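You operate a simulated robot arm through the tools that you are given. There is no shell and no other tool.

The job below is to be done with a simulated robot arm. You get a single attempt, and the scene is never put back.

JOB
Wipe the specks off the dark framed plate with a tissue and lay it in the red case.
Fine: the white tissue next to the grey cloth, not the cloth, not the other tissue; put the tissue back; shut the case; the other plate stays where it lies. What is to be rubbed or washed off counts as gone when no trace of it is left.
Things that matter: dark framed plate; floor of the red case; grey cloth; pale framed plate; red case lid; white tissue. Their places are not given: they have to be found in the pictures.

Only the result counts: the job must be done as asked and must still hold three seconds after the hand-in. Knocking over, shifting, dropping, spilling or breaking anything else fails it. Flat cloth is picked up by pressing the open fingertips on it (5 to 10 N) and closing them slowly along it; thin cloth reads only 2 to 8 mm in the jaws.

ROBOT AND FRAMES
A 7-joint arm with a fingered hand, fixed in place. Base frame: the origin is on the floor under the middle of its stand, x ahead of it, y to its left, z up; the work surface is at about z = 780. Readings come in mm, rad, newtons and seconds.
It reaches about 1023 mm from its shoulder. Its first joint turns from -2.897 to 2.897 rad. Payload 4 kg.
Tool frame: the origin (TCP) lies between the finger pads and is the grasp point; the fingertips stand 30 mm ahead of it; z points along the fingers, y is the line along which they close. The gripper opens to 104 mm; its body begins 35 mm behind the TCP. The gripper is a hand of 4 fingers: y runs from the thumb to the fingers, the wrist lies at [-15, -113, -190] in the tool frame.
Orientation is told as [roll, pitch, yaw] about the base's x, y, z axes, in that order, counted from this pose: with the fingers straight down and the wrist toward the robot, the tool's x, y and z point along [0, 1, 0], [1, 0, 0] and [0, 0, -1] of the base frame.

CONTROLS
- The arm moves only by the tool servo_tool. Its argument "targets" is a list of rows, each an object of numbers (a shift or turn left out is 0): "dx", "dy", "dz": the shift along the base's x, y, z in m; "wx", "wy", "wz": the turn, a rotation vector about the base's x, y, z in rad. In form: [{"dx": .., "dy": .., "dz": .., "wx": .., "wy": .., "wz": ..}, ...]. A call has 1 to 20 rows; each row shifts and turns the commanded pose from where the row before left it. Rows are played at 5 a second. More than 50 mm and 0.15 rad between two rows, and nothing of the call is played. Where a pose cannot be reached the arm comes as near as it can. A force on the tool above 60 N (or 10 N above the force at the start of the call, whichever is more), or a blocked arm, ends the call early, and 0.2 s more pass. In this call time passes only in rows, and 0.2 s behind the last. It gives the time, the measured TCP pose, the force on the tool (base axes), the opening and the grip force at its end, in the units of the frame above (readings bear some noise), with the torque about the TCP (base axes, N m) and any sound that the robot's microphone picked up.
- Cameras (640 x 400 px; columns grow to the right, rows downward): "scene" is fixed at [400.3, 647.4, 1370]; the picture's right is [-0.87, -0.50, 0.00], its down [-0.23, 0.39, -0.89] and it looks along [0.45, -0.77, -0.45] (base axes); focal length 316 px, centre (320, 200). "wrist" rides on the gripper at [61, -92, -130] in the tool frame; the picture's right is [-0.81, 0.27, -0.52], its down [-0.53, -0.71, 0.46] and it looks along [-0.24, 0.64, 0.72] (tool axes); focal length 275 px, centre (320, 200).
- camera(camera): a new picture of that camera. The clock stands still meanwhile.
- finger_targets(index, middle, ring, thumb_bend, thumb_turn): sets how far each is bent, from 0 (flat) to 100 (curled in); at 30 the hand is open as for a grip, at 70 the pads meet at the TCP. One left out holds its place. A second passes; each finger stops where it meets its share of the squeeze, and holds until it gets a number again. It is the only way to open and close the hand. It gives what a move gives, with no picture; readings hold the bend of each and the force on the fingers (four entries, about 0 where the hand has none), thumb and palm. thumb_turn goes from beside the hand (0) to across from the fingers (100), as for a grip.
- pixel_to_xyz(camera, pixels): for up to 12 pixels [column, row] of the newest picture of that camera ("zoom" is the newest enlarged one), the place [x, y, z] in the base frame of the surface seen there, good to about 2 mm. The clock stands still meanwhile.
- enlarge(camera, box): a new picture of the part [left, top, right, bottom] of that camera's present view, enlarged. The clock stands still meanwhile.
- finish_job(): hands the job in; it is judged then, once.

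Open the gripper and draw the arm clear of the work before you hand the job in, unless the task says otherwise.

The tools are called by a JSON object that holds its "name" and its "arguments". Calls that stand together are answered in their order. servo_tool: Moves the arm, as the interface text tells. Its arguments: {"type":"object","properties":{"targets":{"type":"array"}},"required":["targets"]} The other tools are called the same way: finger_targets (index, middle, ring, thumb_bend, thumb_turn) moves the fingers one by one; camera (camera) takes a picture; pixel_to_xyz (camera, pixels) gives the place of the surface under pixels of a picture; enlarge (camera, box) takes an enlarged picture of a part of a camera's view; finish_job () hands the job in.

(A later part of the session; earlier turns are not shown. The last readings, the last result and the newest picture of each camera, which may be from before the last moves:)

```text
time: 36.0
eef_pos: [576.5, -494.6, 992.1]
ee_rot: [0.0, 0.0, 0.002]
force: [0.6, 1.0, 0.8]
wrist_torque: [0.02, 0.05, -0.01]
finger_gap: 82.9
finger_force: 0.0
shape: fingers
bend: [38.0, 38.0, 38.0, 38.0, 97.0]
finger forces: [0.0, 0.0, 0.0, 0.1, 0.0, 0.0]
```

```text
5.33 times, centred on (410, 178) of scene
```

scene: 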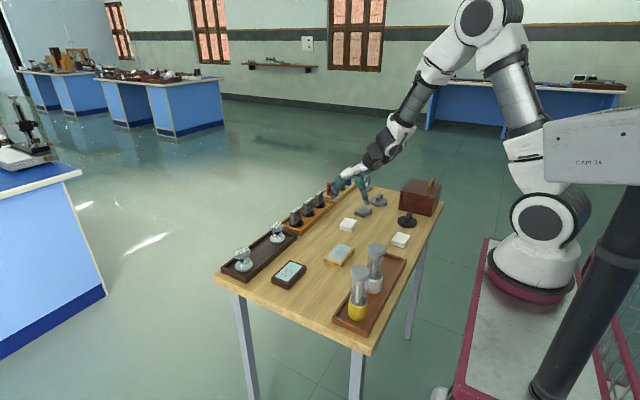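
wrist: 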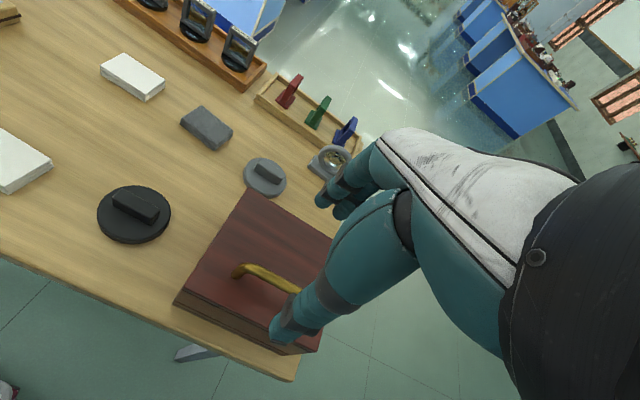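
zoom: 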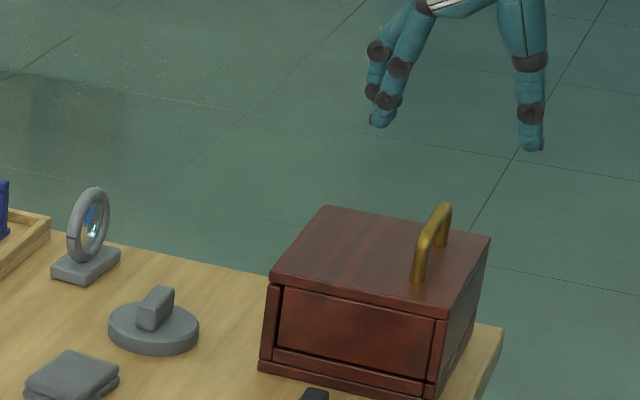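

The hand is above the handle, thumb on the robot side. I descend to TCP z≈903 with the bar between thumb and fingers.

{"name": "servo_tool", "arguments": {"targets": [{"dz": -0.03}, {"dz": -0.03}, {"dz": -0.02}, {"dz": -0.01}, {"dz": -0.003}]}}

{"name": "camera", "arguments": {"camera": "wrist"}}

{"name": "enlarge", "arguments": {"camera": "scene", "box": [385, 150, 450, 205]}}

```text
time: 37.2
eef_pos: [577.4, -496.8, 900.2]
ee_rot: [-0.001, 0.0, -0.003]
force: [-0.9, -0.2, -0.6]
wrist_torque: [0.02, 0.01, 0.04]
finger_gap: 83.0
finger_force: 0.1
shape: fingers
bend: [38.0, 38.0, 38.0, 38.0, 97.0]
finger forces: [0.0, 0.0, 0.0, 0.1, 0.0, 0.0]
```

```text
taken
```

wrist: 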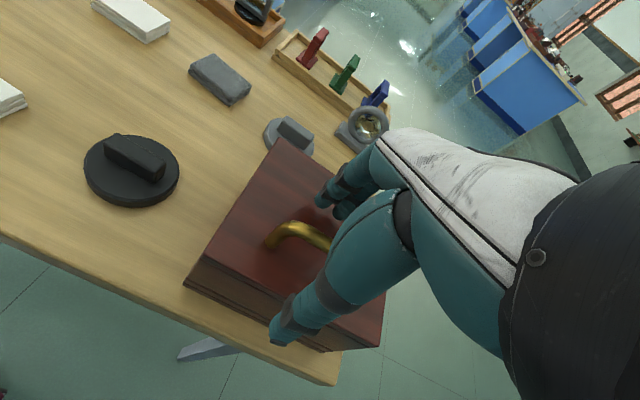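

```text
7.27 times, centred on (418, 178) of scene
```

zoom: 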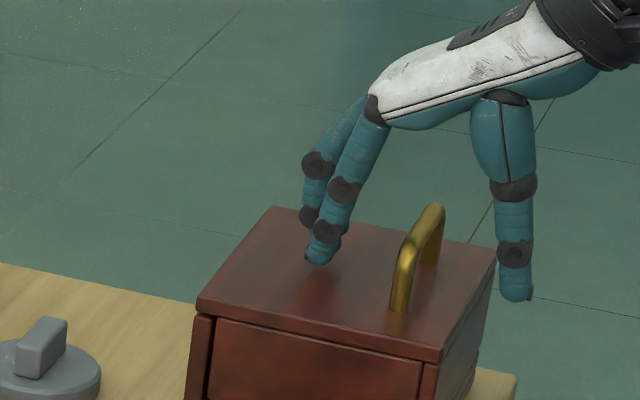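

The bar lies between thumb and fingers with the tips just above the lid. I close in two steps onto the bar.

{"name": "finger_targets", "arguments": {"index": 58, "middle": 58, "ring": 58, "thumb_bend": 58}}

{"name": "enlarge", "arguments": {"camera": "scene", "box": [385, 150, 450, 205]}}

```text
time: 38.2
eef_pos: [579.4, -497.8, 899.8]
ee_rot: [0.0, -0.001, -0.001]
force: [0.3, -0.1, -0.6]
wrist_torque: [0.02, -0.02, -0.02]
finger_gap: 34.2
finger_force: 0.1
shape: fingers
bend: [57.0, 57.0, 57.0, 57.0, 99.0]
finger forces: [0.1, 0.0, 0.1, 0.0, 0.0, 0.1]
```

```text
7.27 times, centred on (418, 178) of scene
```

zoom: 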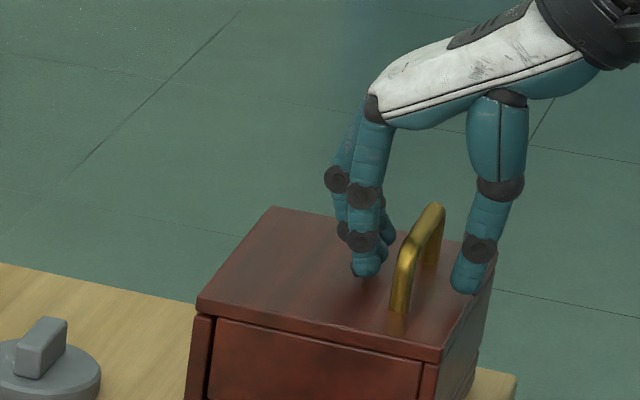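

Both sides approach the bar evenly. I close further onto it.

{"name": "finger_targets", "arguments": {"index": 68, "middle": 68, "ring": 68, "thumb_bend": 68}}

{"name": "enlarge", "arguments": {"camera": "scene", "box": [385, 150, 450, 205]}}

{"name": "camera", "arguments": {"camera": "wrist"}}

```text
time: 39.2
eef_pos: [578.3, -495.9, 899.8]
ee_rot: [0.0, -0.001, -0.003]
force: [-0.1, 0.3, -1.2]
wrist_torque: [0.0, 0.05, 0.02]
finger_gap: 6.1
finger_force: 0.1
shape: fingers
bend: [68.0, 68.0, 68.0, 68.0, 100.0]
finger forces: [0.0, 0.0, 0.1, 0.0, 0.0, 0.1]
```

```text
7.27 times, centred on (418, 178) of scene
```

zoom: 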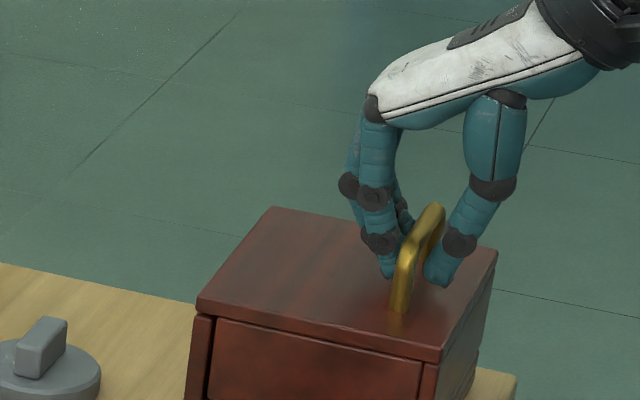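

```text
taken
```

wrist: 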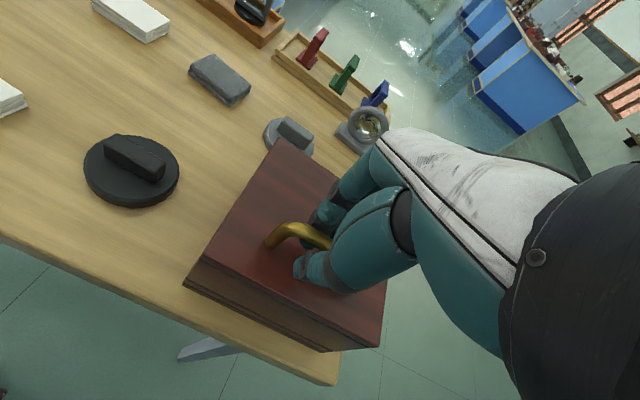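

No contact yet (gap reads 6 mm, force 0), fingertips beneath the bar level. I close more, to 76.

{"name": "finger_targets", "arguments": {"index": 76, "middle": 76, "ring": 76, "thumb_bend": 76}}

{"name": "enlarge", "arguments": {"camera": "scene", "box": [385, 150, 450, 205]}}

```text
time: 40.2
eef_pos: [578.7, -495.6, 901.2]
ee_rot: [0.001, 0.0, 0.001]
force: [6.9, 1.1, -5.2]
wrist_torque: [0.14, 0.0, 0.14]
finger_gap: 0.0
finger_force: 3.4
shape: fingers
bend: [74.0, 76.0, 75.0, 72.0, 100.0]
finger forces: [0.0, 1.3, 5.9, 0.0, 0.1, 0.0]
```

```text
7.27 times, centred on (418, 178) of scene
```

zoom: 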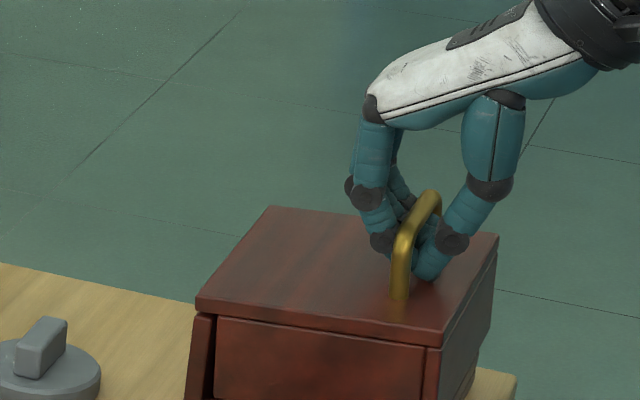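

The lid has risen slightly, with the fingers closed under the bar: the bar now hangs in the closed finger loop and the far (+x) edge is the hinge. I measure the bar and lid edge positions now.

{"name": "pixel_to_xyz", "arguments": {"camera": "zoom", "pixels": [[405, 235], [430, 195], [400, 290], [437, 335], [200, 300], [437, 345], [492, 240], [268, 210], [430, 350]]}}

{"name": "enlarge", "arguments": {"camera": "wrist", "box": [180, 140, 420, 360]}}

```text
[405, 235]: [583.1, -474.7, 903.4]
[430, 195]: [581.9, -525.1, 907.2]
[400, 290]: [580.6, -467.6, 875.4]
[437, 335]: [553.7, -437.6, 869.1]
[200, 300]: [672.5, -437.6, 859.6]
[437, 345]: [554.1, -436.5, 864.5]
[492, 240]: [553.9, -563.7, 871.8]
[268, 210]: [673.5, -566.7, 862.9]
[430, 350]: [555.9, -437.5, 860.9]
```

```text
1.82 times, centred on (300, 250) of wrist
```

zoom: 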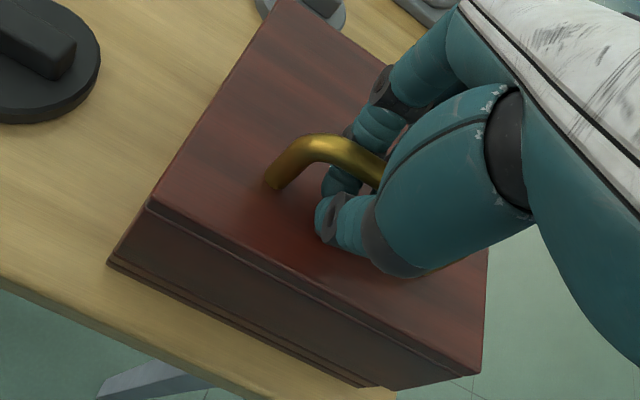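

The lid is already up about 4–5° with hinge on the x≈673 side. I follow the arc about the hinge in small steps, tilting the hand a bit with the lid.

{"name": "servo_tool", "arguments": {"targets": [{"dx": 0.0046, "dz": 0.0076, "wy": 0.04}, {"dx": 0.0053, "dz": 0.0073, "wy": 0.05}, {"dx": 0.0059, "dz": 0.0067, "wy": 0.06}, {"dx": 0.0064, "dz": 0.0062, "wy": 0.06}]}}

{"name": "enlarge", "arguments": {"camera": "scene", "box": [380, 135, 450, 205]}}

```text
time: 41.2
eef_pos: [600.8, -496.0, 929.6]
ee_rot: [0.0, 0.211, -0.001]
force: [3.4, 2.6, -5.5]
wrist_torque: [0.28, 0.05, 0.06]
finger_gap: 0.1
finger_force: 5.7
shape: fingers
bend: [75.0, 75.0, 75.0, 73.0, 100.0]
finger forces: [0.1, 2.8, 8.0, 0.0, 0.0, 0.1]
```

```text
5.71 times, centred on (415, 170) of scene
```

zoom: 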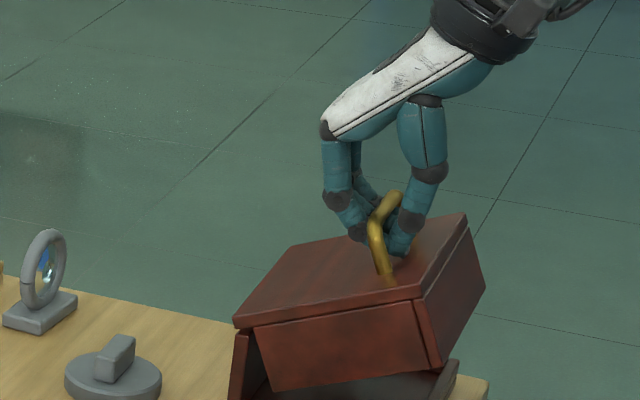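

The lid swings up with its side panels attached, force is small (≈6 N). I continue along the arc to about 45°, then look again.

{"name": "servo_tool", "arguments": {"targets": [{"dx": 0.007, "dz": 0.0056, "wy": 0.06}, {"dx": 0.0074, "dz": 0.005, "wy": 0.06}, {"dx": 0.0078, "dz": 0.0043, "wy": 0.06}, {"dx": 0.0082, "dz": 0.0036, "wy": 0.06}]}}

{"name": "enlarge", "arguments": {"camera": "scene", "box": [370, 125, 450, 210]}}

{"name": "camera", "arguments": {"camera": "wrist"}}

```text
time: 42.2
eef_pos: [631.0, -497.8, 947.6]
ee_rot: [-0.001, 0.452, -0.002]
force: [-0.3, 4.9, -4.1]
wrist_torque: [0.28, 0.05, -0.09]
finger_gap: 0.1
finger_force: 5.1
shape: fingers
bend: [75.0, 76.0, 75.0, 73.0, 100.0]
finger forces: [0.0, 2.1, 7.9, 0.1, 0.0, 0.0]
```

```text
4.71 times, centred on (410, 168) of scene
```

zoom: 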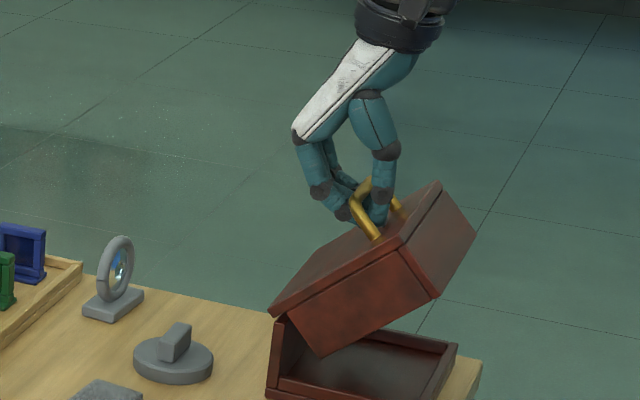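

```text
taken
```

wrist: 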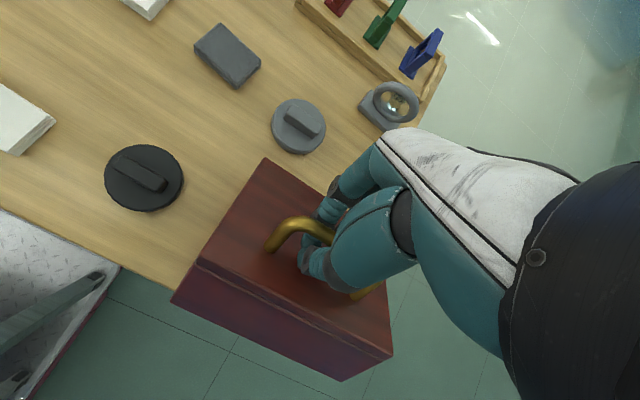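

The base is a low tray under a deep hood-like lid, which follows well. I continue to about 65° with the tilt following, shifting 2 mm in +y since the ring finger rubs the handle post.

{"name": "servo_tool", "arguments": {"targets": [{"dx": 0.0085, "dz": 0.0029, "wy": 0.07, "dy": 0.001}, {"dx": 0.0086, "dz": 0.0022, "wy": 0.07, "dy": 0.001}, {"dx": 0.0089, "dz": 0.0014, "wy": 0.07}, {"dx": 0.0089, "dz": 0.0006, "wy": 0.07}]}}

{"name": "enlarge", "arguments": {"camera": "scene", "box": [370, 125, 450, 210]}}

{"name": "camera", "arguments": {"camera": "wrist"}}

```text
time: 43.2
eef_pos: [667.6, -496.1, 954.1]
ee_rot: [0.001, 0.733, -0.002]
force: [-0.1, -4.1, -2.9]
wrist_torque: [0.11, -0.03, -0.11]
finger_gap: 0.0
finger_force: 2.9
shape: fingers
bend: [75.0, 76.0, 75.0, 73.0, 100.0]
finger forces: [0.1, 0.0, 5.1, 0.1, 0.1, 0.0]
```

```text
4.71 times, centred on (410, 168) of scene
```

zoom: 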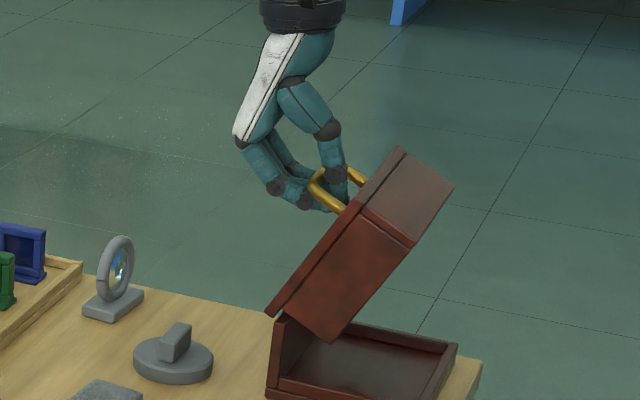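

```text
taken
```

wrist: 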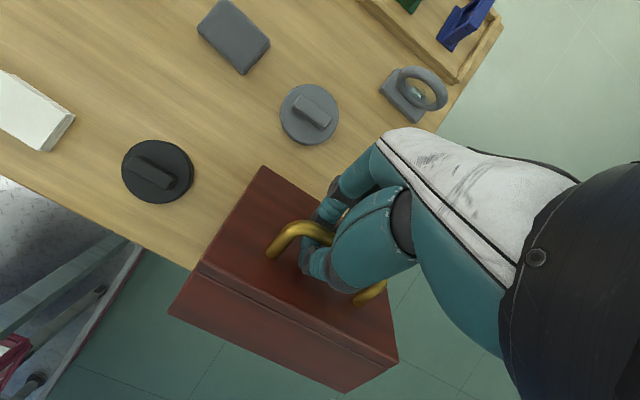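

The lid is at about 62° and follows smoothly. I continue to about 85° with tilt.

{"name": "servo_tool", "arguments": {"targets": [{"dx": 0.0089, "dz": -0.0002, "wy": 0.07}, {"dx": 0.0089, "dz": -0.0009, "wy": 0.07}, {"dx": 0.0088, "dz": -0.0018, "wy": 0.07}, {"dx": 0.0086, "dz": -0.0025, "wy": 0.07}]}}

{"name": "enlarge", "arguments": {"camera": "scene", "box": [370, 125, 450, 210]}}

{"name": "camera", "arguments": {"camera": "wrist"}}

```text
time: 44.2
eef_pos: [703.1, -495.6, 948.0]
ee_rot: [-0.001, 1.011, -0.004]
force: [0.3, -0.6, -1.6]
wrist_torque: [0.04, -0.06, -0.15]
finger_gap: 0.0
finger_force: 2.1
shape: fingers
bend: [75.0, 76.0, 75.0, 73.0, 100.0]
finger forces: [0.0, 0.1, 3.4, 0.0, 0.2, 0.1]
```

```text
4.71 times, centred on (410, 168) of scene
```

zoom: 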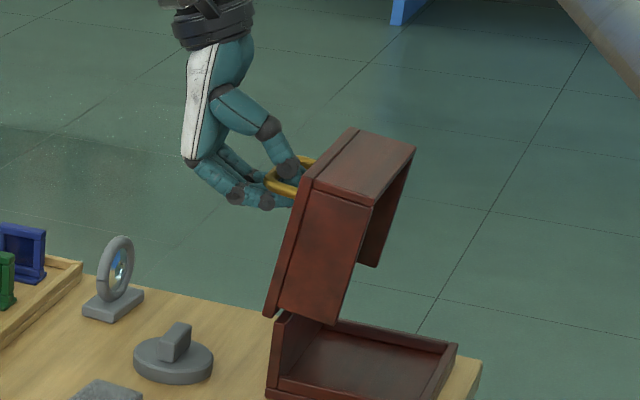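

```text
taken
```

wrist: 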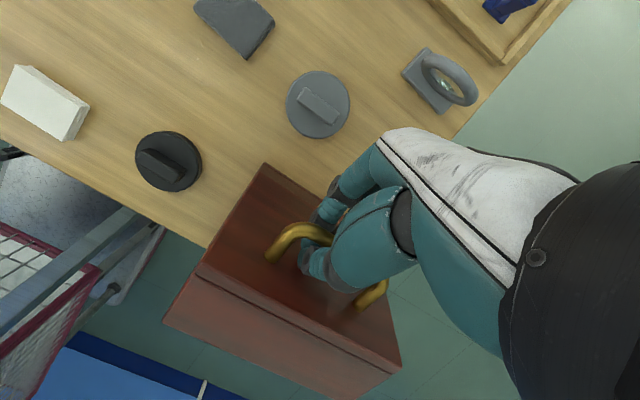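

The lid stands near 80–85° and the arm copes with the tilt. I go on past vertical with smaller groups of steps, watching for the hinge stop.

{"name": "servo_tool", "arguments": {"targets": [{"dx": 0.0083, "dz": -0.0032, "wy": 0.06}, {"dx": 0.0081, "dz": -0.0039, "wy": 0.06}, {"dx": 0.0076, "dz": -0.0046, "wy": 0.06}]}}

{"name": "enlarge", "arguments": {"camera": "scene", "box": [370, 125, 450, 210]}}

```text
time: 45.0
eef_pos: [724.5, -495.8, 936.7]
ee_rot: [-0.002, 1.191, -0.002]
force: [1.1, 0.5, 0.5]
wrist_torque: [0.0, -0.05, -0.07]
finger_gap: 0.0
finger_force: 1.6
shape: fingers
bend: [75.0, 76.0, 76.0, 73.0, 100.0]
finger forces: [0.0, 0.0, 1.3, 0.0, 1.4, 0.0]
```

```text
4.71 times, centred on (410, 168) of scene
```

zoom: 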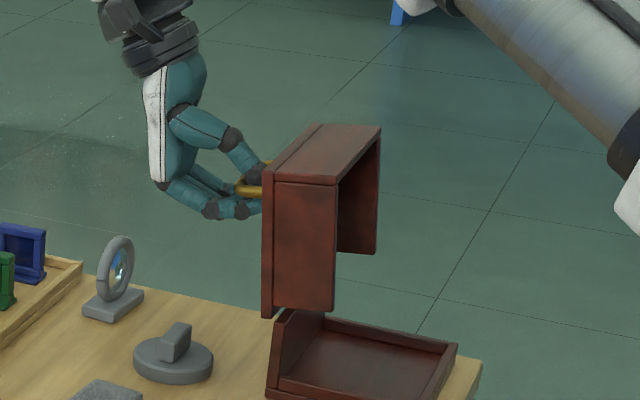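

The lid is just past vertical and nearly balanced. I move further along the arc to find its resting stop.

{"name": "servo_tool", "arguments": {"targets": [{"dx": 0.0074, "dz": -0.005, "wy": 0.05}, {"dx": 0.0072, "dz": -0.0053, "wy": 0.05}, {"dx": 0.0068, "dz": -0.0059, "wy": 0.05}]}}

{"name": "enlarge", "arguments": {"camera": "scene", "box": [370, 125, 450, 210]}}

{"name": "camera", "arguments": {"camera": "wrist"}}

```text
time: 45.8
eef_pos: [745.4, -495.2, 921.7]
ee_rot: [-0.009, 1.342, -0.009]
force: [-8.6, 1.1, 4.0]
wrist_torque: [0.02, -0.1, -0.1]
finger_gap: 0.0
finger_force: 5.2
shape: fingers
bend: [75.0, 76.0, 75.0, 71.0, 100.0]
finger forces: [0.1, 0.0, 3.4, 0.1, 5.8, 0.0]
```

```text
4.71 times, centred on (410, 168) of scene
```

zoom: 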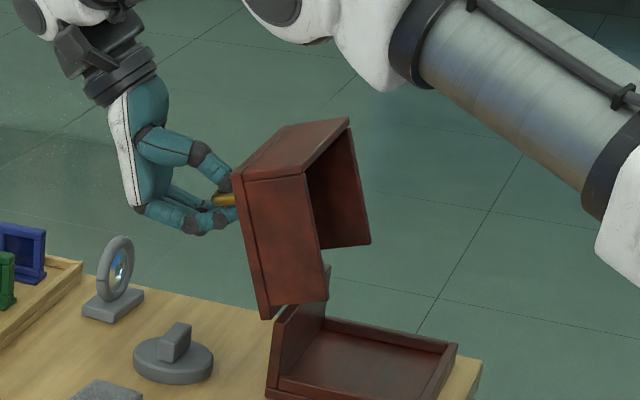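

```text
taken
```

wrist: 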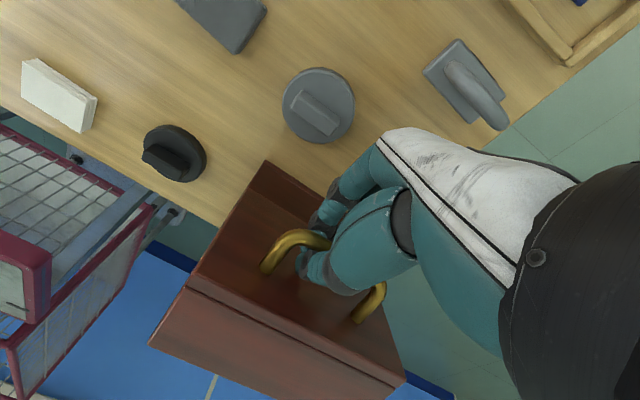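

The lid reached about 107° and now pushes back with ~9 N, so this seems to be its stop. I back off slightly and loosen the loop to see whether it stays open by itself.

{"name": "servo_tool", "arguments": {"targets": [{"dx": -0.002, "dz": 0.0015}, {"dx": -0.002, "dz": 0.0015}]}}

{"name": "finger_targets", "arguments": {"index": 66, "middle": 66, "ring": 66, "thumb_bend": 66}}

{"name": "enlarge", "arguments": {"camera": "scene", "box": [370, 125, 450, 210]}}

{"name": "enlarge", "arguments": {"camera": "wrist", "box": [140, 140, 440, 400]}}

```text
time: 46.4
eef_pos: [744.1, -495.3, 923.2]
ee_rot: [0.001, 1.34, 0.001]
force: [-0.9, -1.4, -0.8]
wrist_torque: [0.04, -0.01, -0.01]
finger_gap: 0.0
finger_force: 1.7
shape: fingers
bend: [75.0, 76.0, 75.0, 72.0, 100.0]
finger forces: [0.0, 0.0, 1.3, 0.1, 0.9, 0.0]
```

```text
time: 47.4
eef_pos: [743.6, -495.4, 924.0]
ee_rot: [-0.002, 1.34, -0.005]
force: [1.2, -0.5, -0.2]
wrist_torque: [0.02, -0.11, 0.02]
finger_gap: 7.1
finger_force: 5.2
shape: fingers
bend: [66.0, 66.0, 66.0, 68.0, 100.0]
finger forces: [0.0, 0.0, 0.0, 0.0, 9.3, 0.1]
```

```text
4.71 times, centred on (410, 168) of scene
```

zoom: 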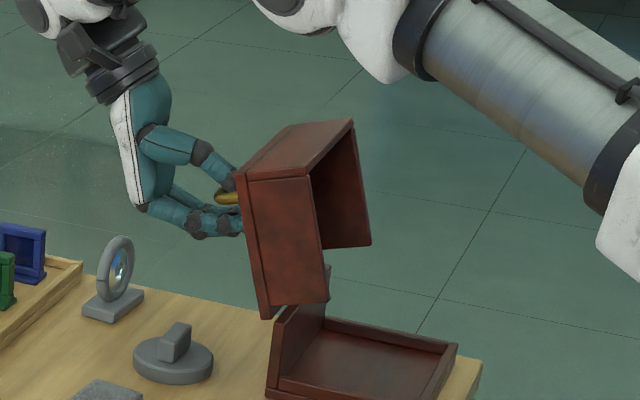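

```text
1.54 times, centred on (290, 270) of wrist
```

zoom: 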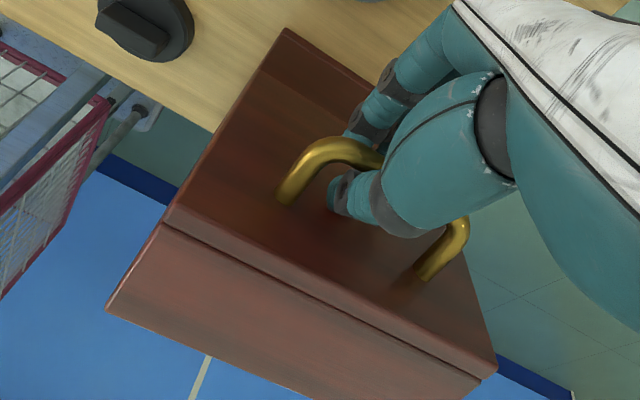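

The thumb (9 N) is pressing against the lid while trying to open; the lid stays at about 106°. I ease the thumb back to 71, open the fingers wider, then retreat away from the lid.

{"name": "finger_targets", "arguments": {"index": 52, "middle": 52, "ring": 52, "thumb_bend": 70}}

{"name": "servo_tool", "arguments": {"targets": [{"dx": 0.004, "dz": 0.001}, {"dx": 0.004, "dz": 0.001}]}}

{"name": "enlarge", "arguments": {"camera": "scene", "box": [370, 125, 450, 210]}}

```text
time: 48.4
eef_pos: [743.4, -495.2, 924.0]
ee_rot: [-0.002, 1.339, -0.003]
force: [4.2, -0.8, 3.5]
wrist_torque: [0.03, 0.02, -0.04]
finger_gap: 24.0
finger_force: 4.8
shape: fingers
bend: [52.0, 52.0, 52.0, 71.0, 100.0]
finger forces: [0.0, 0.0, 0.1, 0.0, 9.2, 0.0]
```

```text
time: 49.0
eef_pos: [750.1, -493.6, 926.8]
ee_rot: [-0.002, 1.34, -0.005]
force: [-1.6, 0.5, 0.4]
wrist_torque: [0.03, 0.01, -0.01]
finger_gap: 24.9
finger_force: 0.9
shape: fingers
bend: [52.0, 52.0, 52.0, 69.0, 100.0]
finger forces: [0.0, 0.0, 0.0, 0.0, 1.2, 0.0]
```

```text
4.71 times, centred on (410, 168) of scene
```

zoom: 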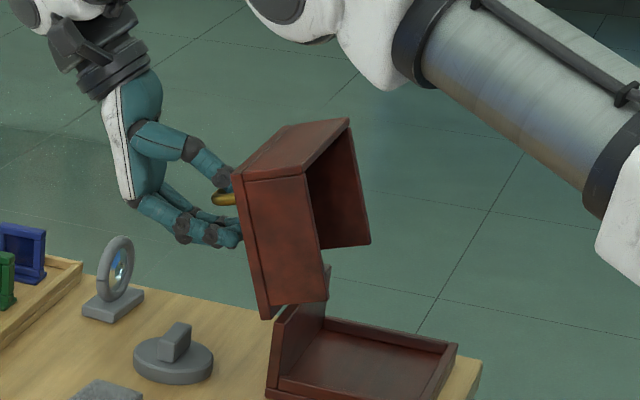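

Retreating works and the thumb force dropped; the lid stays. I continue away in small steps.

{"name": "servo_tool", "arguments": {"targets": [{"dx": 0.005, "dz": 0.0012}, {"dx": 0.005, "dz": 0.0012}]}}

{"name": "enlarge", "arguments": {"camera": "scene", "box": [370, 125, 450, 210]}}

{"name": "enlarge", "arguments": {"camera": "wrist", "box": [140, 140, 440, 400]}}

```text
time: 49.6
eef_pos: [761.4, -495.2, 929.2]
ee_rot: [-0.005, 1.341, -0.004]
force: [-4.0, -0.2, 1.0]
wrist_torque: [-0.03, 0.04, -0.02]
finger_gap: 28.0
finger_force: 2.0
shape: fingers
bend: [52.0, 52.0, 52.0, 67.0, 100.0]
finger forces: [0.0, 0.0, 0.0, 0.1, 3.5, 0.1]
```

```text
4.71 times, centred on (410, 168) of scene
```

zoom: 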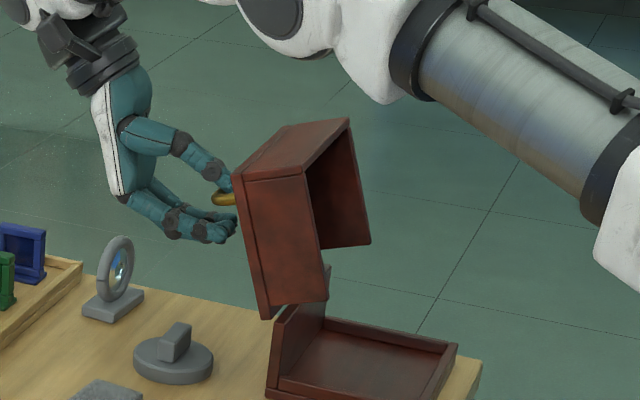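

```text
1.54 times, centred on (290, 270) of wrist
```

zoom: 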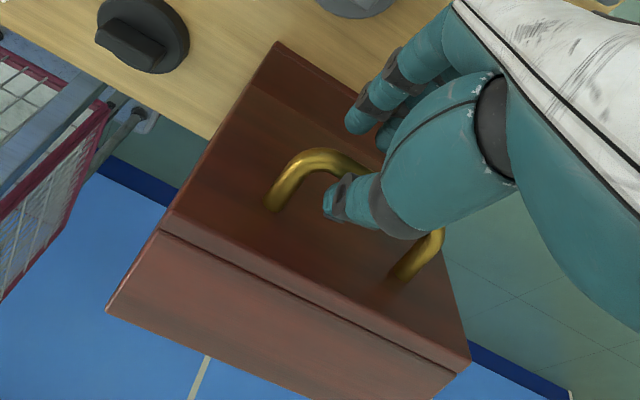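

The thumb tip is now pulling on the bar from inside (3.5 N). With more room I open the thumb to 58 so that it clears the bar, then retreat further.

{"name": "finger_targets", "arguments": {"index": 45, "middle": 45, "ring": 45, "thumb_bend": 60}}

{"name": "enlarge", "arguments": {"camera": "scene", "box": [370, 125, 450, 210]}}

```text
time: 50.6
eef_pos: [761.8, -494.3, 927.2]
ee_rot: [-0.003, 1.342, -0.004]
force: [-0.1, 0.5, 0.6]
wrist_torque: [-0.03, 0.0, -0.04]
finger_gap: 45.2
finger_force: 0.0
shape: fingers
bend: [45.0, 45.0, 45.0, 60.0, 99.0]
finger forces: [0.0, 0.0, 0.1, 0.0, 0.0, 0.0]
```

```text
4.71 times, centred on (410, 168) of scene
```

zoom: 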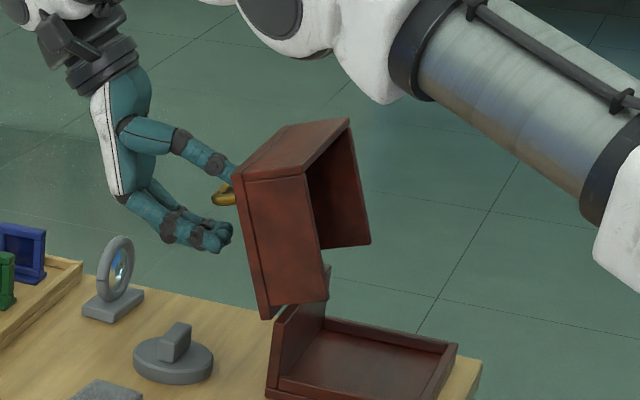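

No contact forces and the lid stays open by itself at about 107°. I retreat further in +x and then upward over the handle.

{"name": "servo_tool", "arguments": {"targets": [{"dx": 0.006, "dz": 0.001}, {"dx": 0.006, "dz": 0.001}, {"dx": 0.006, "dz": 0.001}]}}

{"name": "enlarge", "arguments": {"camera": "scene", "box": [370, 125, 450, 210]}}

{"name": "enlarge", "arguments": {"camera": "wrist", "box": [140, 140, 440, 400]}}

```text
time: 51.4
eef_pos: [778.7, -493.7, 932.8]
ee_rot: [-0.003, 1.34, -0.001]
force: [-0.4, -0.3, -0.8]
wrist_torque: [-0.02, 0.01, 0.03]
finger_gap: 45.2
finger_force: 0.1
shape: fingers
bend: [45.0, 45.0, 45.0, 60.0, 99.0]
finger forces: [0.0, 0.0, 0.1, 0.0, 0.1, 0.0]
```

```text
4.71 times, centred on (410, 168) of scene
```

zoom: 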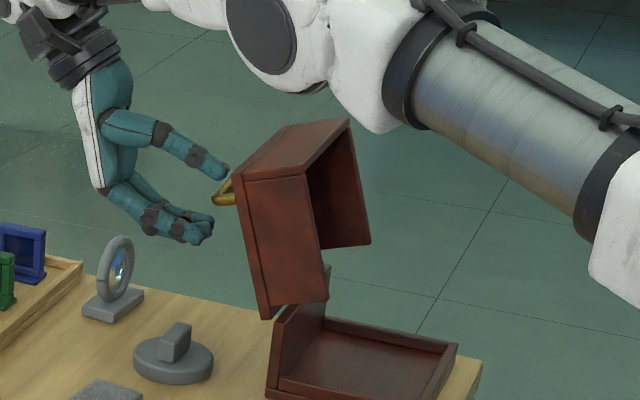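

```text
1.54 times, centred on (290, 270) of wrist
```

zoom: 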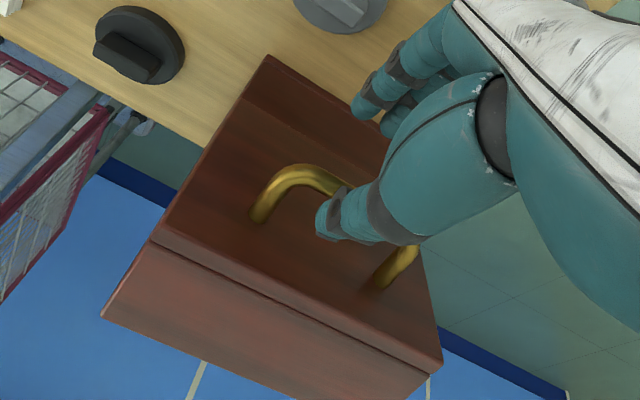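

The hand is nearly clear of the handle. I retreat 20 mm more in +x, then raise, keeping the tilt until high.

{"name": "servo_tool", "arguments": {"targets": [{"dx": 0.008, "dz": 0.001}, {"dx": 0.008, "dz": 0.001}, {"dx": 0.006, "dz": 0.002}, {"dz": 0.01}]}}

{"name": "enlarge", "arguments": {"camera": "scene", "box": [360, 115, 450, 210]}}

{"name": "enlarge", "arguments": {"camera": "wrist", "box": [140, 140, 440, 400]}}

```text
time: 52.4
eef_pos: [796.9, -492.0, 944.5]
ee_rot: [-0.007, 1.339, -0.006]
force: [0.4, -0.1, -0.2]
wrist_torque: [0.03, 0.01, 0.01]
finger_gap: 45.0
finger_force: 0.1
shape: fingers
bend: [45.0, 45.0, 45.0, 60.0, 99.0]
finger forces: [0.1, 0.0, 0.0, 0.2, 0.0, 0.0]
out of reach, approached as far as the arm can: row 3
```

```text
4.21 times, centred on (405, 162) of scene
```

zoom: 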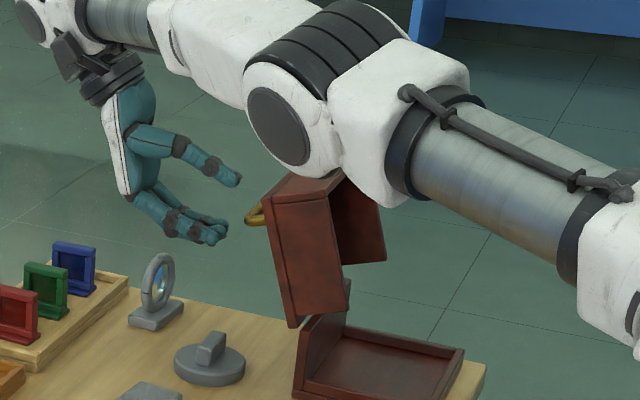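

```text
1.54 times, centred on (290, 270) of wrist
```

zoom: 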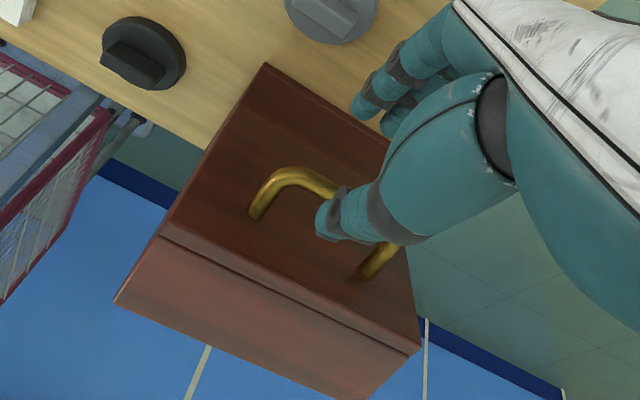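

The reach limit is touched and the elbow link appears close to the lid in the view. I check elbow and lid distances before moving.

{"name": "enlarge", "arguments": {"camera": "scene", "box": [340, 90, 480, 210]}}

{"name": "pixel_to_xyz", "arguments": {"camera": "zoom", "pixels": [[265, 240], [270, 215], [310, 265], [240, 170], [180, 150], [140, 160], [235, 290], [265, 275], [130, 210], [170, 255], [400, 240], [210, 300]]}}

```text
3.33 times, centred on (410, 150) of scene
```

zoom: 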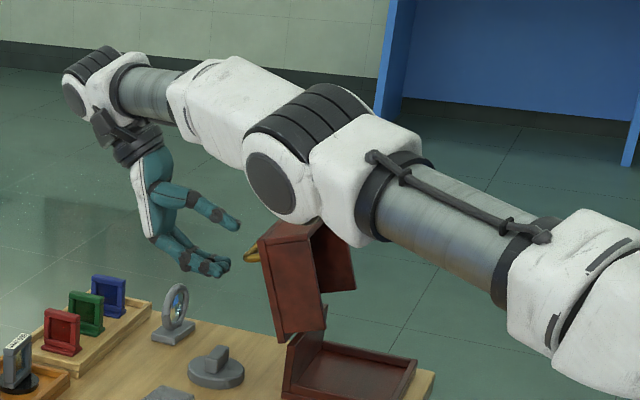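

```text
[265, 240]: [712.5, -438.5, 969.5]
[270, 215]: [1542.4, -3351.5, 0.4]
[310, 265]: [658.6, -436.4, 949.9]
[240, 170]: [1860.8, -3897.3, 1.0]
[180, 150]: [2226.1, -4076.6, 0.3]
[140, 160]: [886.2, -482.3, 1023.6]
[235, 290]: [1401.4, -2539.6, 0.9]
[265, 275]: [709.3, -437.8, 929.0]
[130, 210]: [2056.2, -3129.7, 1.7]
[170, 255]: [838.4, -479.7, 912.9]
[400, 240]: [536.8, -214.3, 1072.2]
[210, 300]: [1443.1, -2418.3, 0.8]
```

I query the elbow link's actual places at (270,180), (320,200), (345,235).

{"name": "pixel_to_xyz", "arguments": {"camera": "zoom", "pixels": [[270, 180], [320, 200], [345, 235], [290, 210], [220, 130], [350, 150], [300, 110], [90, 90], [140, 95]]}}

```text
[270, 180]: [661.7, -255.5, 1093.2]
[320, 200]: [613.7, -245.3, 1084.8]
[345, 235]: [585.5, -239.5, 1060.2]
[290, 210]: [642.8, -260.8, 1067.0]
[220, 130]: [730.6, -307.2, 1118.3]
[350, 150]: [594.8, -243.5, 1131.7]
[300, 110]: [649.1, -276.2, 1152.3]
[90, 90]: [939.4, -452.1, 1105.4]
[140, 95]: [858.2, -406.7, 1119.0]
```

The elbow is well clear of the lid (y≈-260, z>1060 versus lid y<-437). I raise the hand and then turn it back to vertical while drifting away in +y.

{"name": "servo_tool", "arguments": {"targets": [{"dz": 0.015}, {"dz": 0.02}, {"dz": 0.02}, {"dz": 0.02, "wy": -0.06}, {"dz": 0.02, "wy": -0.08}, {"wy": -0.1}, {"wy": -0.1}, {"wy": -0.1}]}}

{"name": "enlarge", "arguments": {"camera": "scene", "box": [340, 90, 480, 210]}}

```text
time: 54.2
eef_pos: [792.0, -488.7, 1017.9]
ee_rot: [0.001, 0.9, -0.001]
force: [0.0, 0.0, -0.6]
wrist_torque: [0.05, 0.04, -0.01]
finger_gap: 45.1
finger_force: 0.0
shape: fingers
bend: [45.0, 45.0, 45.0, 60.0, 99.0]
finger forces: [0.0, 0.0, 0.1, 0.0, 0.0, 0.0]
out of reach, approached as far as the arm can: row 1, 2, 3
```

```text
3.33 times, centred on (410, 150) of scene
```

zoom: 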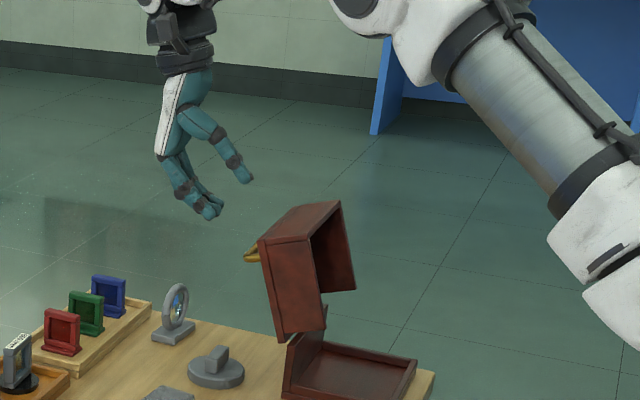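

The lid stays open by itself. I rotate the hand back upright and travel in +y to above the dark plate (814,97).

{"name": "servo_tool", "arguments": {"targets": [{"wy": -0.1286, "dy": 0.02}, {"wy": -0.1286, "dy": 0.03}, {"wy": -0.1286, "dy": 0.04}, {"wy": -0.1286, "dy": 0.045}, {"wy": -0.1286, "dy": 0.045}, {"wy": -0.1286, "dy": 0.045}, {"wy": -0.1286, "dy": 0.045}, {"dx": 0.003, "dy": 0.045}, {"dx": 0.003, "dy": 0.045}, {"dx": 0.003, "dy": 0.045}, {"dx": 0.003, "dy": 0.045}, {"dx": 0.003, "dy": 0.045}, {"dx": 0.003, "dy": 0.045}, {"dx": 0.004, "dy": 0.045}]}}

{"name": "camera", "arguments": {"camera": "scene"}}

{"name": "camera", "arguments": {"camera": "wrist"}}

```text
time: 57.2
eef_pos: [813.5, 93.7, 1019.9]
ee_rot: [0.0, 0.001, -0.002]
force: [-0.9, 0.4, 0.6]
wrist_torque: [0.02, -0.01, -0.01]
finger_gap: 45.3
finger_force: 0.2
shape: fingers
bend: [45.0, 45.0, 45.0, 60.0, 99.0]
finger forces: [0.0, 0.0, 0.0, 0.0, 0.0, 0.1]
```

```text
taken
```

scene: 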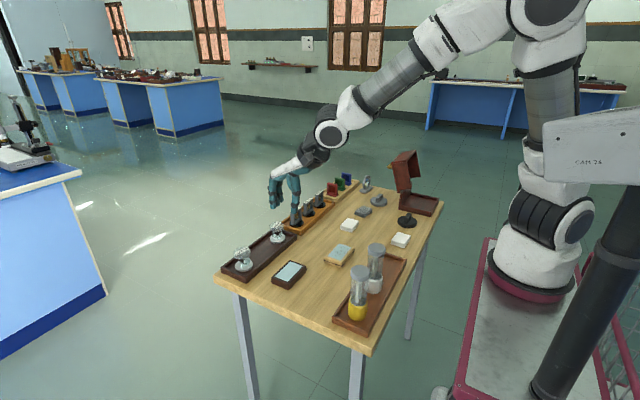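

```text
taken
```

wrist: 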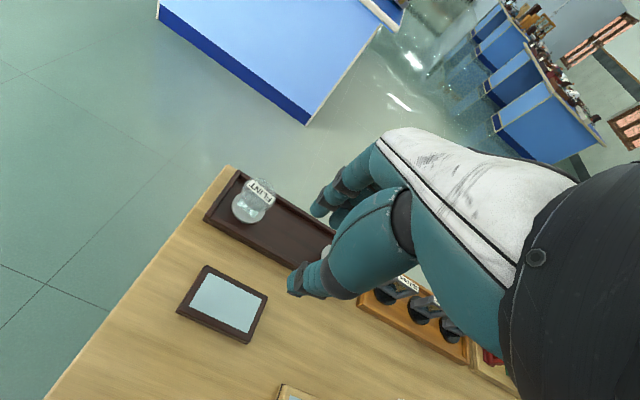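

The lid remains open and the view of the tray is free. I measure the case's tray (walls, floor) and re-measure the plate.

{"name": "enlarge", "arguments": {"camera": "scene", "box": [380, 145, 450, 225]}}

{"name": "pixel_to_xyz", "arguments": {"camera": "zoom", "pixels": [[150, 280], [380, 320], [370, 370], [160, 350], [250, 335], [300, 330], [200, 300], [340, 290], [120, 320], [355, 385], [400, 300], [250, 360]]}}

```text
5.00 times, centred on (415, 185) of scene
```

zoom: 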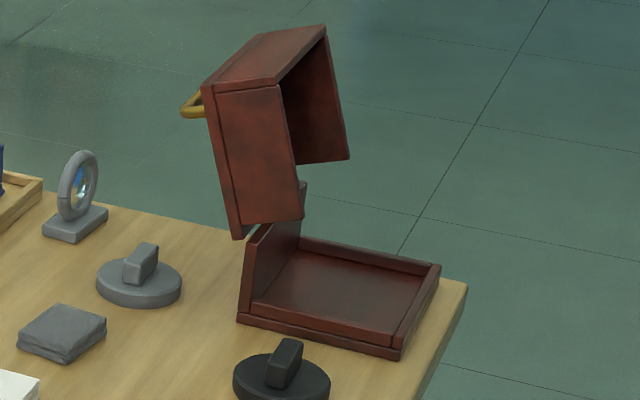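

```text
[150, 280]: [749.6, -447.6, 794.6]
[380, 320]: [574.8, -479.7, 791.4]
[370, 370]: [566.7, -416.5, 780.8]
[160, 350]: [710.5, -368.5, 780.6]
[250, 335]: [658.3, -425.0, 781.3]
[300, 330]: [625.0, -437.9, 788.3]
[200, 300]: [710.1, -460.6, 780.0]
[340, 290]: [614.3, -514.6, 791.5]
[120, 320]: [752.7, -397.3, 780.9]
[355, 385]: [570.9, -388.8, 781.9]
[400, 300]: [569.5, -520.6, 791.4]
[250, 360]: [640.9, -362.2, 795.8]
```

The tray floor is z≈791 with a tall hinge wall and low rims. I measure rim tops and inner edges: front rim (320,330), right rim (420,285), back rim (360,255), hinge wall (275,250), inner floor corners.

{"name": "pixel_to_xyz", "arguments": {"camera": "zoom", "pixels": [[400, 340], [322, 325], [432, 272], [420, 290], [360, 252], [300, 238], [268, 240], [255, 300], [268, 303], [390, 335], [412, 285], [303, 255]]}}

{"name": "enlarge", "arguments": {"camera": "scene", "box": [400, 180, 445, 220]}}

```text
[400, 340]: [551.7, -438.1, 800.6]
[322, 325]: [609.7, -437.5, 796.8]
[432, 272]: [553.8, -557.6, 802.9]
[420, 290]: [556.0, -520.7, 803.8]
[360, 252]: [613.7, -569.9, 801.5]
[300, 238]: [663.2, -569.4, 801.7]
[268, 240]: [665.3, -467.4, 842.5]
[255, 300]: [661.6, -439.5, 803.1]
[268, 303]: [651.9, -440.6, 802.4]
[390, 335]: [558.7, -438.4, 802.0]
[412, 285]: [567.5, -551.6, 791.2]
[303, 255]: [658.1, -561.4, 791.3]
```

```text
10.00 times, centred on (422, 200) of scene
```

zoom: 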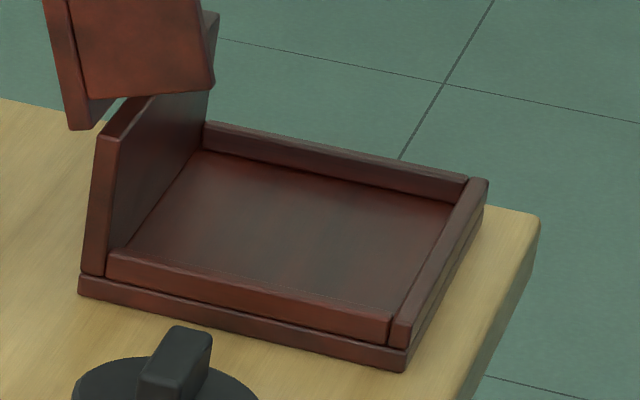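

Rim tops are z≈803, inside floor about x 565–660, y -562..-447. I measure where the open lid's panels overhang: points (303,215), (298,185), (345,158), (280,90), (325,30), (205,90) of a new zoom.

{"name": "enlarge", "arguments": {"camera": "scene", "box": [380, 145, 450, 225]}}

{"name": "pixel_to_xyz", "arguments": {"camera": "zoom", "pixels": [[298, 213], [296, 190], [285, 110], [277, 88], [207, 95], [238, 232], [343, 155], [320, 30], [255, 215], [302, 185], [330, 90], [265, 42]]}}

```text
5.00 times, centred on (415, 185) of scene
```

zoom: 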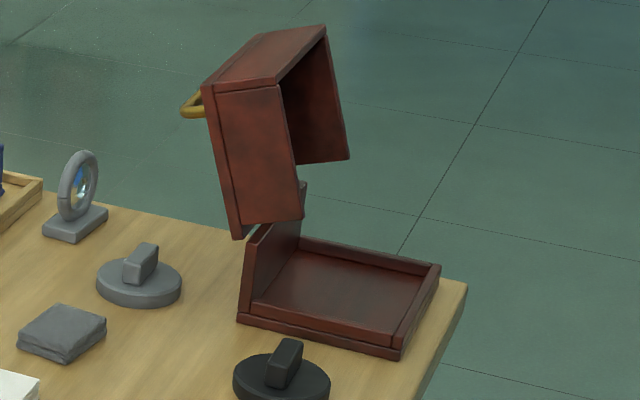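

```text
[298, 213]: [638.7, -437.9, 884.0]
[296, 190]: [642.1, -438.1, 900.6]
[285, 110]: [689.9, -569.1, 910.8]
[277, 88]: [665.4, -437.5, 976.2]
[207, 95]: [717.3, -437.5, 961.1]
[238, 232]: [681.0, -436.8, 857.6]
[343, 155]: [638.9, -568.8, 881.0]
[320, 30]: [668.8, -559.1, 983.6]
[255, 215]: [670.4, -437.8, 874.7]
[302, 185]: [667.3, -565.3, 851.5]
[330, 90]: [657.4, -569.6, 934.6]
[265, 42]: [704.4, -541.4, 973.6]
```

The lid panels overhang only at x≥638 above z≈880, so there is room for the hand over the tray. Now I re-measure the dark plate before grasping it.

{"name": "enlarge", "arguments": {"camera": "scene", "box": [265, 250, 315, 292]}}

{"name": "pixel_to_xyz", "arguments": {"camera": "zoom", "pixels": [[302, 95], [150, 258], [280, 310], [420, 145], [285, 180], [305, 105], [160, 252], [275, 300], [415, 150], [430, 175], [290, 340], [145, 280]]}}

```text
9.52 times, centred on (290, 271) of scene
```

zoom: 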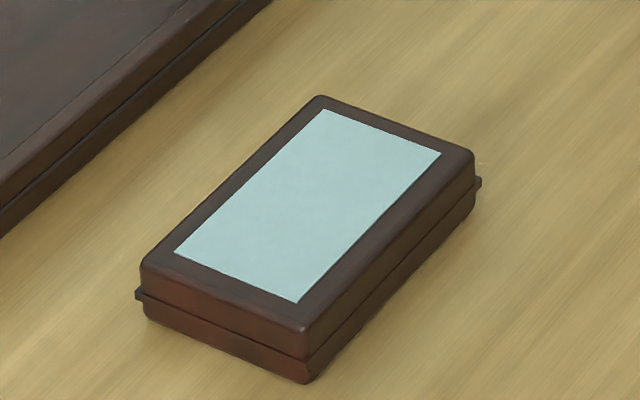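

```text
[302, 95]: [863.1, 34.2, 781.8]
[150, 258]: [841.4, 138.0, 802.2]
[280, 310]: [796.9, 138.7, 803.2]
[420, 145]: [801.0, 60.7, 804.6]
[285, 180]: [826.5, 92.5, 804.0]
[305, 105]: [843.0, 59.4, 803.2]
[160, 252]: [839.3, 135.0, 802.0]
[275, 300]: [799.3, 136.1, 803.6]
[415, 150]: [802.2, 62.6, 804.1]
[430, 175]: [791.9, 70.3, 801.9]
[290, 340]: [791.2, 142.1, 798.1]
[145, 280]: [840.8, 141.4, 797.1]
```

I query the actual outline corners at (318,99), (469,155), (304,328), (146,264) and the side faces.

{"name": "pixel_to_xyz", "arguments": {"camera": "zoom", "pixels": [[318, 100], [468, 156], [304, 327], [147, 263], [323, 111], [440, 154], [296, 301], [176, 252], [475, 190], [308, 365], [150, 310], [395, 260]]}}

```text
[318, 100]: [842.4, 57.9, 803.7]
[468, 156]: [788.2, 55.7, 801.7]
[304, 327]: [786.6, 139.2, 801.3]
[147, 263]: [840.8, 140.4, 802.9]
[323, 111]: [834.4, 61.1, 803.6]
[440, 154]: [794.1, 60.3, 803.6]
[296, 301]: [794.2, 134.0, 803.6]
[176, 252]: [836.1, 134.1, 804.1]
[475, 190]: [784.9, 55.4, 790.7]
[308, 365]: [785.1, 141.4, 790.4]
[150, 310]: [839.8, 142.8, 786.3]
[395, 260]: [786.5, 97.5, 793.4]
```

The plate is centred at about (814,98.5), 56 × 87 mm, top z 804. I open the hand to a ~93 mm gap and descend to just above it.

{"name": "finger_targets", "arguments": {"index": 35, "middle": 35, "ring": 35, "thumb_bend": 35}}

{"name": "servo_tool", "arguments": {"targets": [{"dy": 0.005, "dz": -0.04}, {"dy": 0.004, "dz": -0.04}, {"dz": -0.04}, {"dz": -0.03}]}}

{"name": "camera", "arguments": {"camera": "wrist"}}

{"name": "enlarge", "arguments": {"camera": "scene", "box": [250, 220, 330, 295]}}

```text
time: 58.2
eef_pos: [813.1, 94.9, 1019.1]
ee_rot: [0.0, -0.002, -0.001]
force: [-0.5, 0.0, 0.3]
wrist_torque: [0.0, -0.02, -0.02]
finger_gap: 90.3
finger_force: 0.0
shape: fingers
bend: [35.0, 35.0, 35.0, 35.0, 96.0]
finger forces: [0.1, 0.1, 0.0, 0.1, 0.1, 0.1]
```

```text
time: 59.2
eef_pos: [813.7, 105.1, 870.2]
ee_rot: [0.0, 0.0, -0.003]
force: [-0.1, 0.2, -0.3]
wrist_torque: [0.03, -0.02, -0.01]
finger_gap: 90.3
finger_force: 0.1
shape: fingers
bend: [35.0, 35.0, 35.0, 35.0, 96.0]
finger forces: [0.0, 0.1, 0.0, 0.0, 0.0, 0.0]
```

```text
taken
```

wrist: 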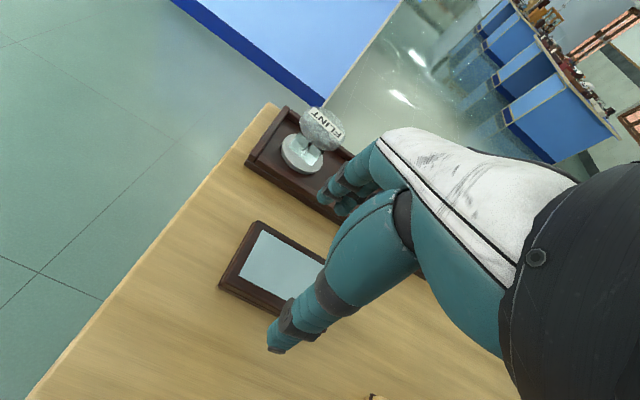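

```text
5.33 times, centred on (290, 258) of scene
```

zoom: 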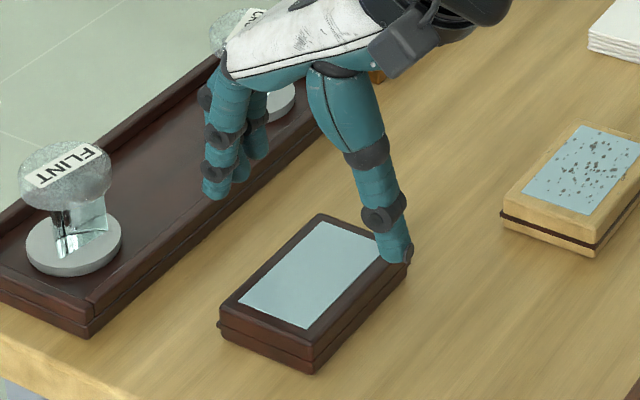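

The plate is between thumb and fingers in plan, with the tray wall clear of the fingers. I descend to TCP z≈820.

{"name": "servo_tool", "arguments": {"targets": [{"dz": -0.02}, {"dz": -0.015}, {"dz": -0.01}, {"dz": -0.005}]}}

{"name": "enlarge", "arguments": {"camera": "scene", "box": [250, 220, 330, 295]}}

{"name": "enlarge", "arguments": {"camera": "wrist", "box": [200, 150, 400, 370]}}

```text
time: 60.2
eef_pos: [814.6, 104.9, 818.7]
ee_rot: [0.0, 0.0, -0.002]
force: [0.2, -0.6, -0.4]
wrist_torque: [0.02, 0.0, -0.02]
finger_gap: 90.2
finger_force: 0.1
shape: fingers
bend: [35.0, 35.0, 35.0, 35.0, 96.0]
finger forces: [0.0, 0.1, 0.0, 0.0, 0.0, 0.1]
```

```text
5.33 times, centred on (290, 258) of scene
```

zoom: 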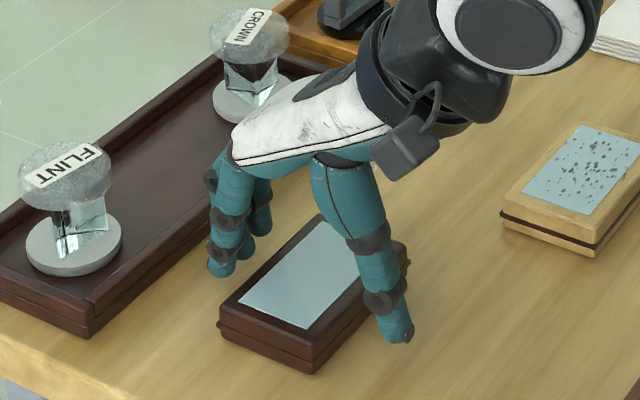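

```text
1.82 times, centred on (300, 260) of wrist
```

zoom: 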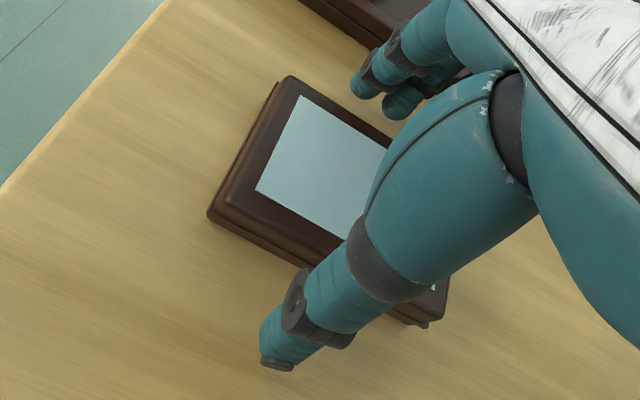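

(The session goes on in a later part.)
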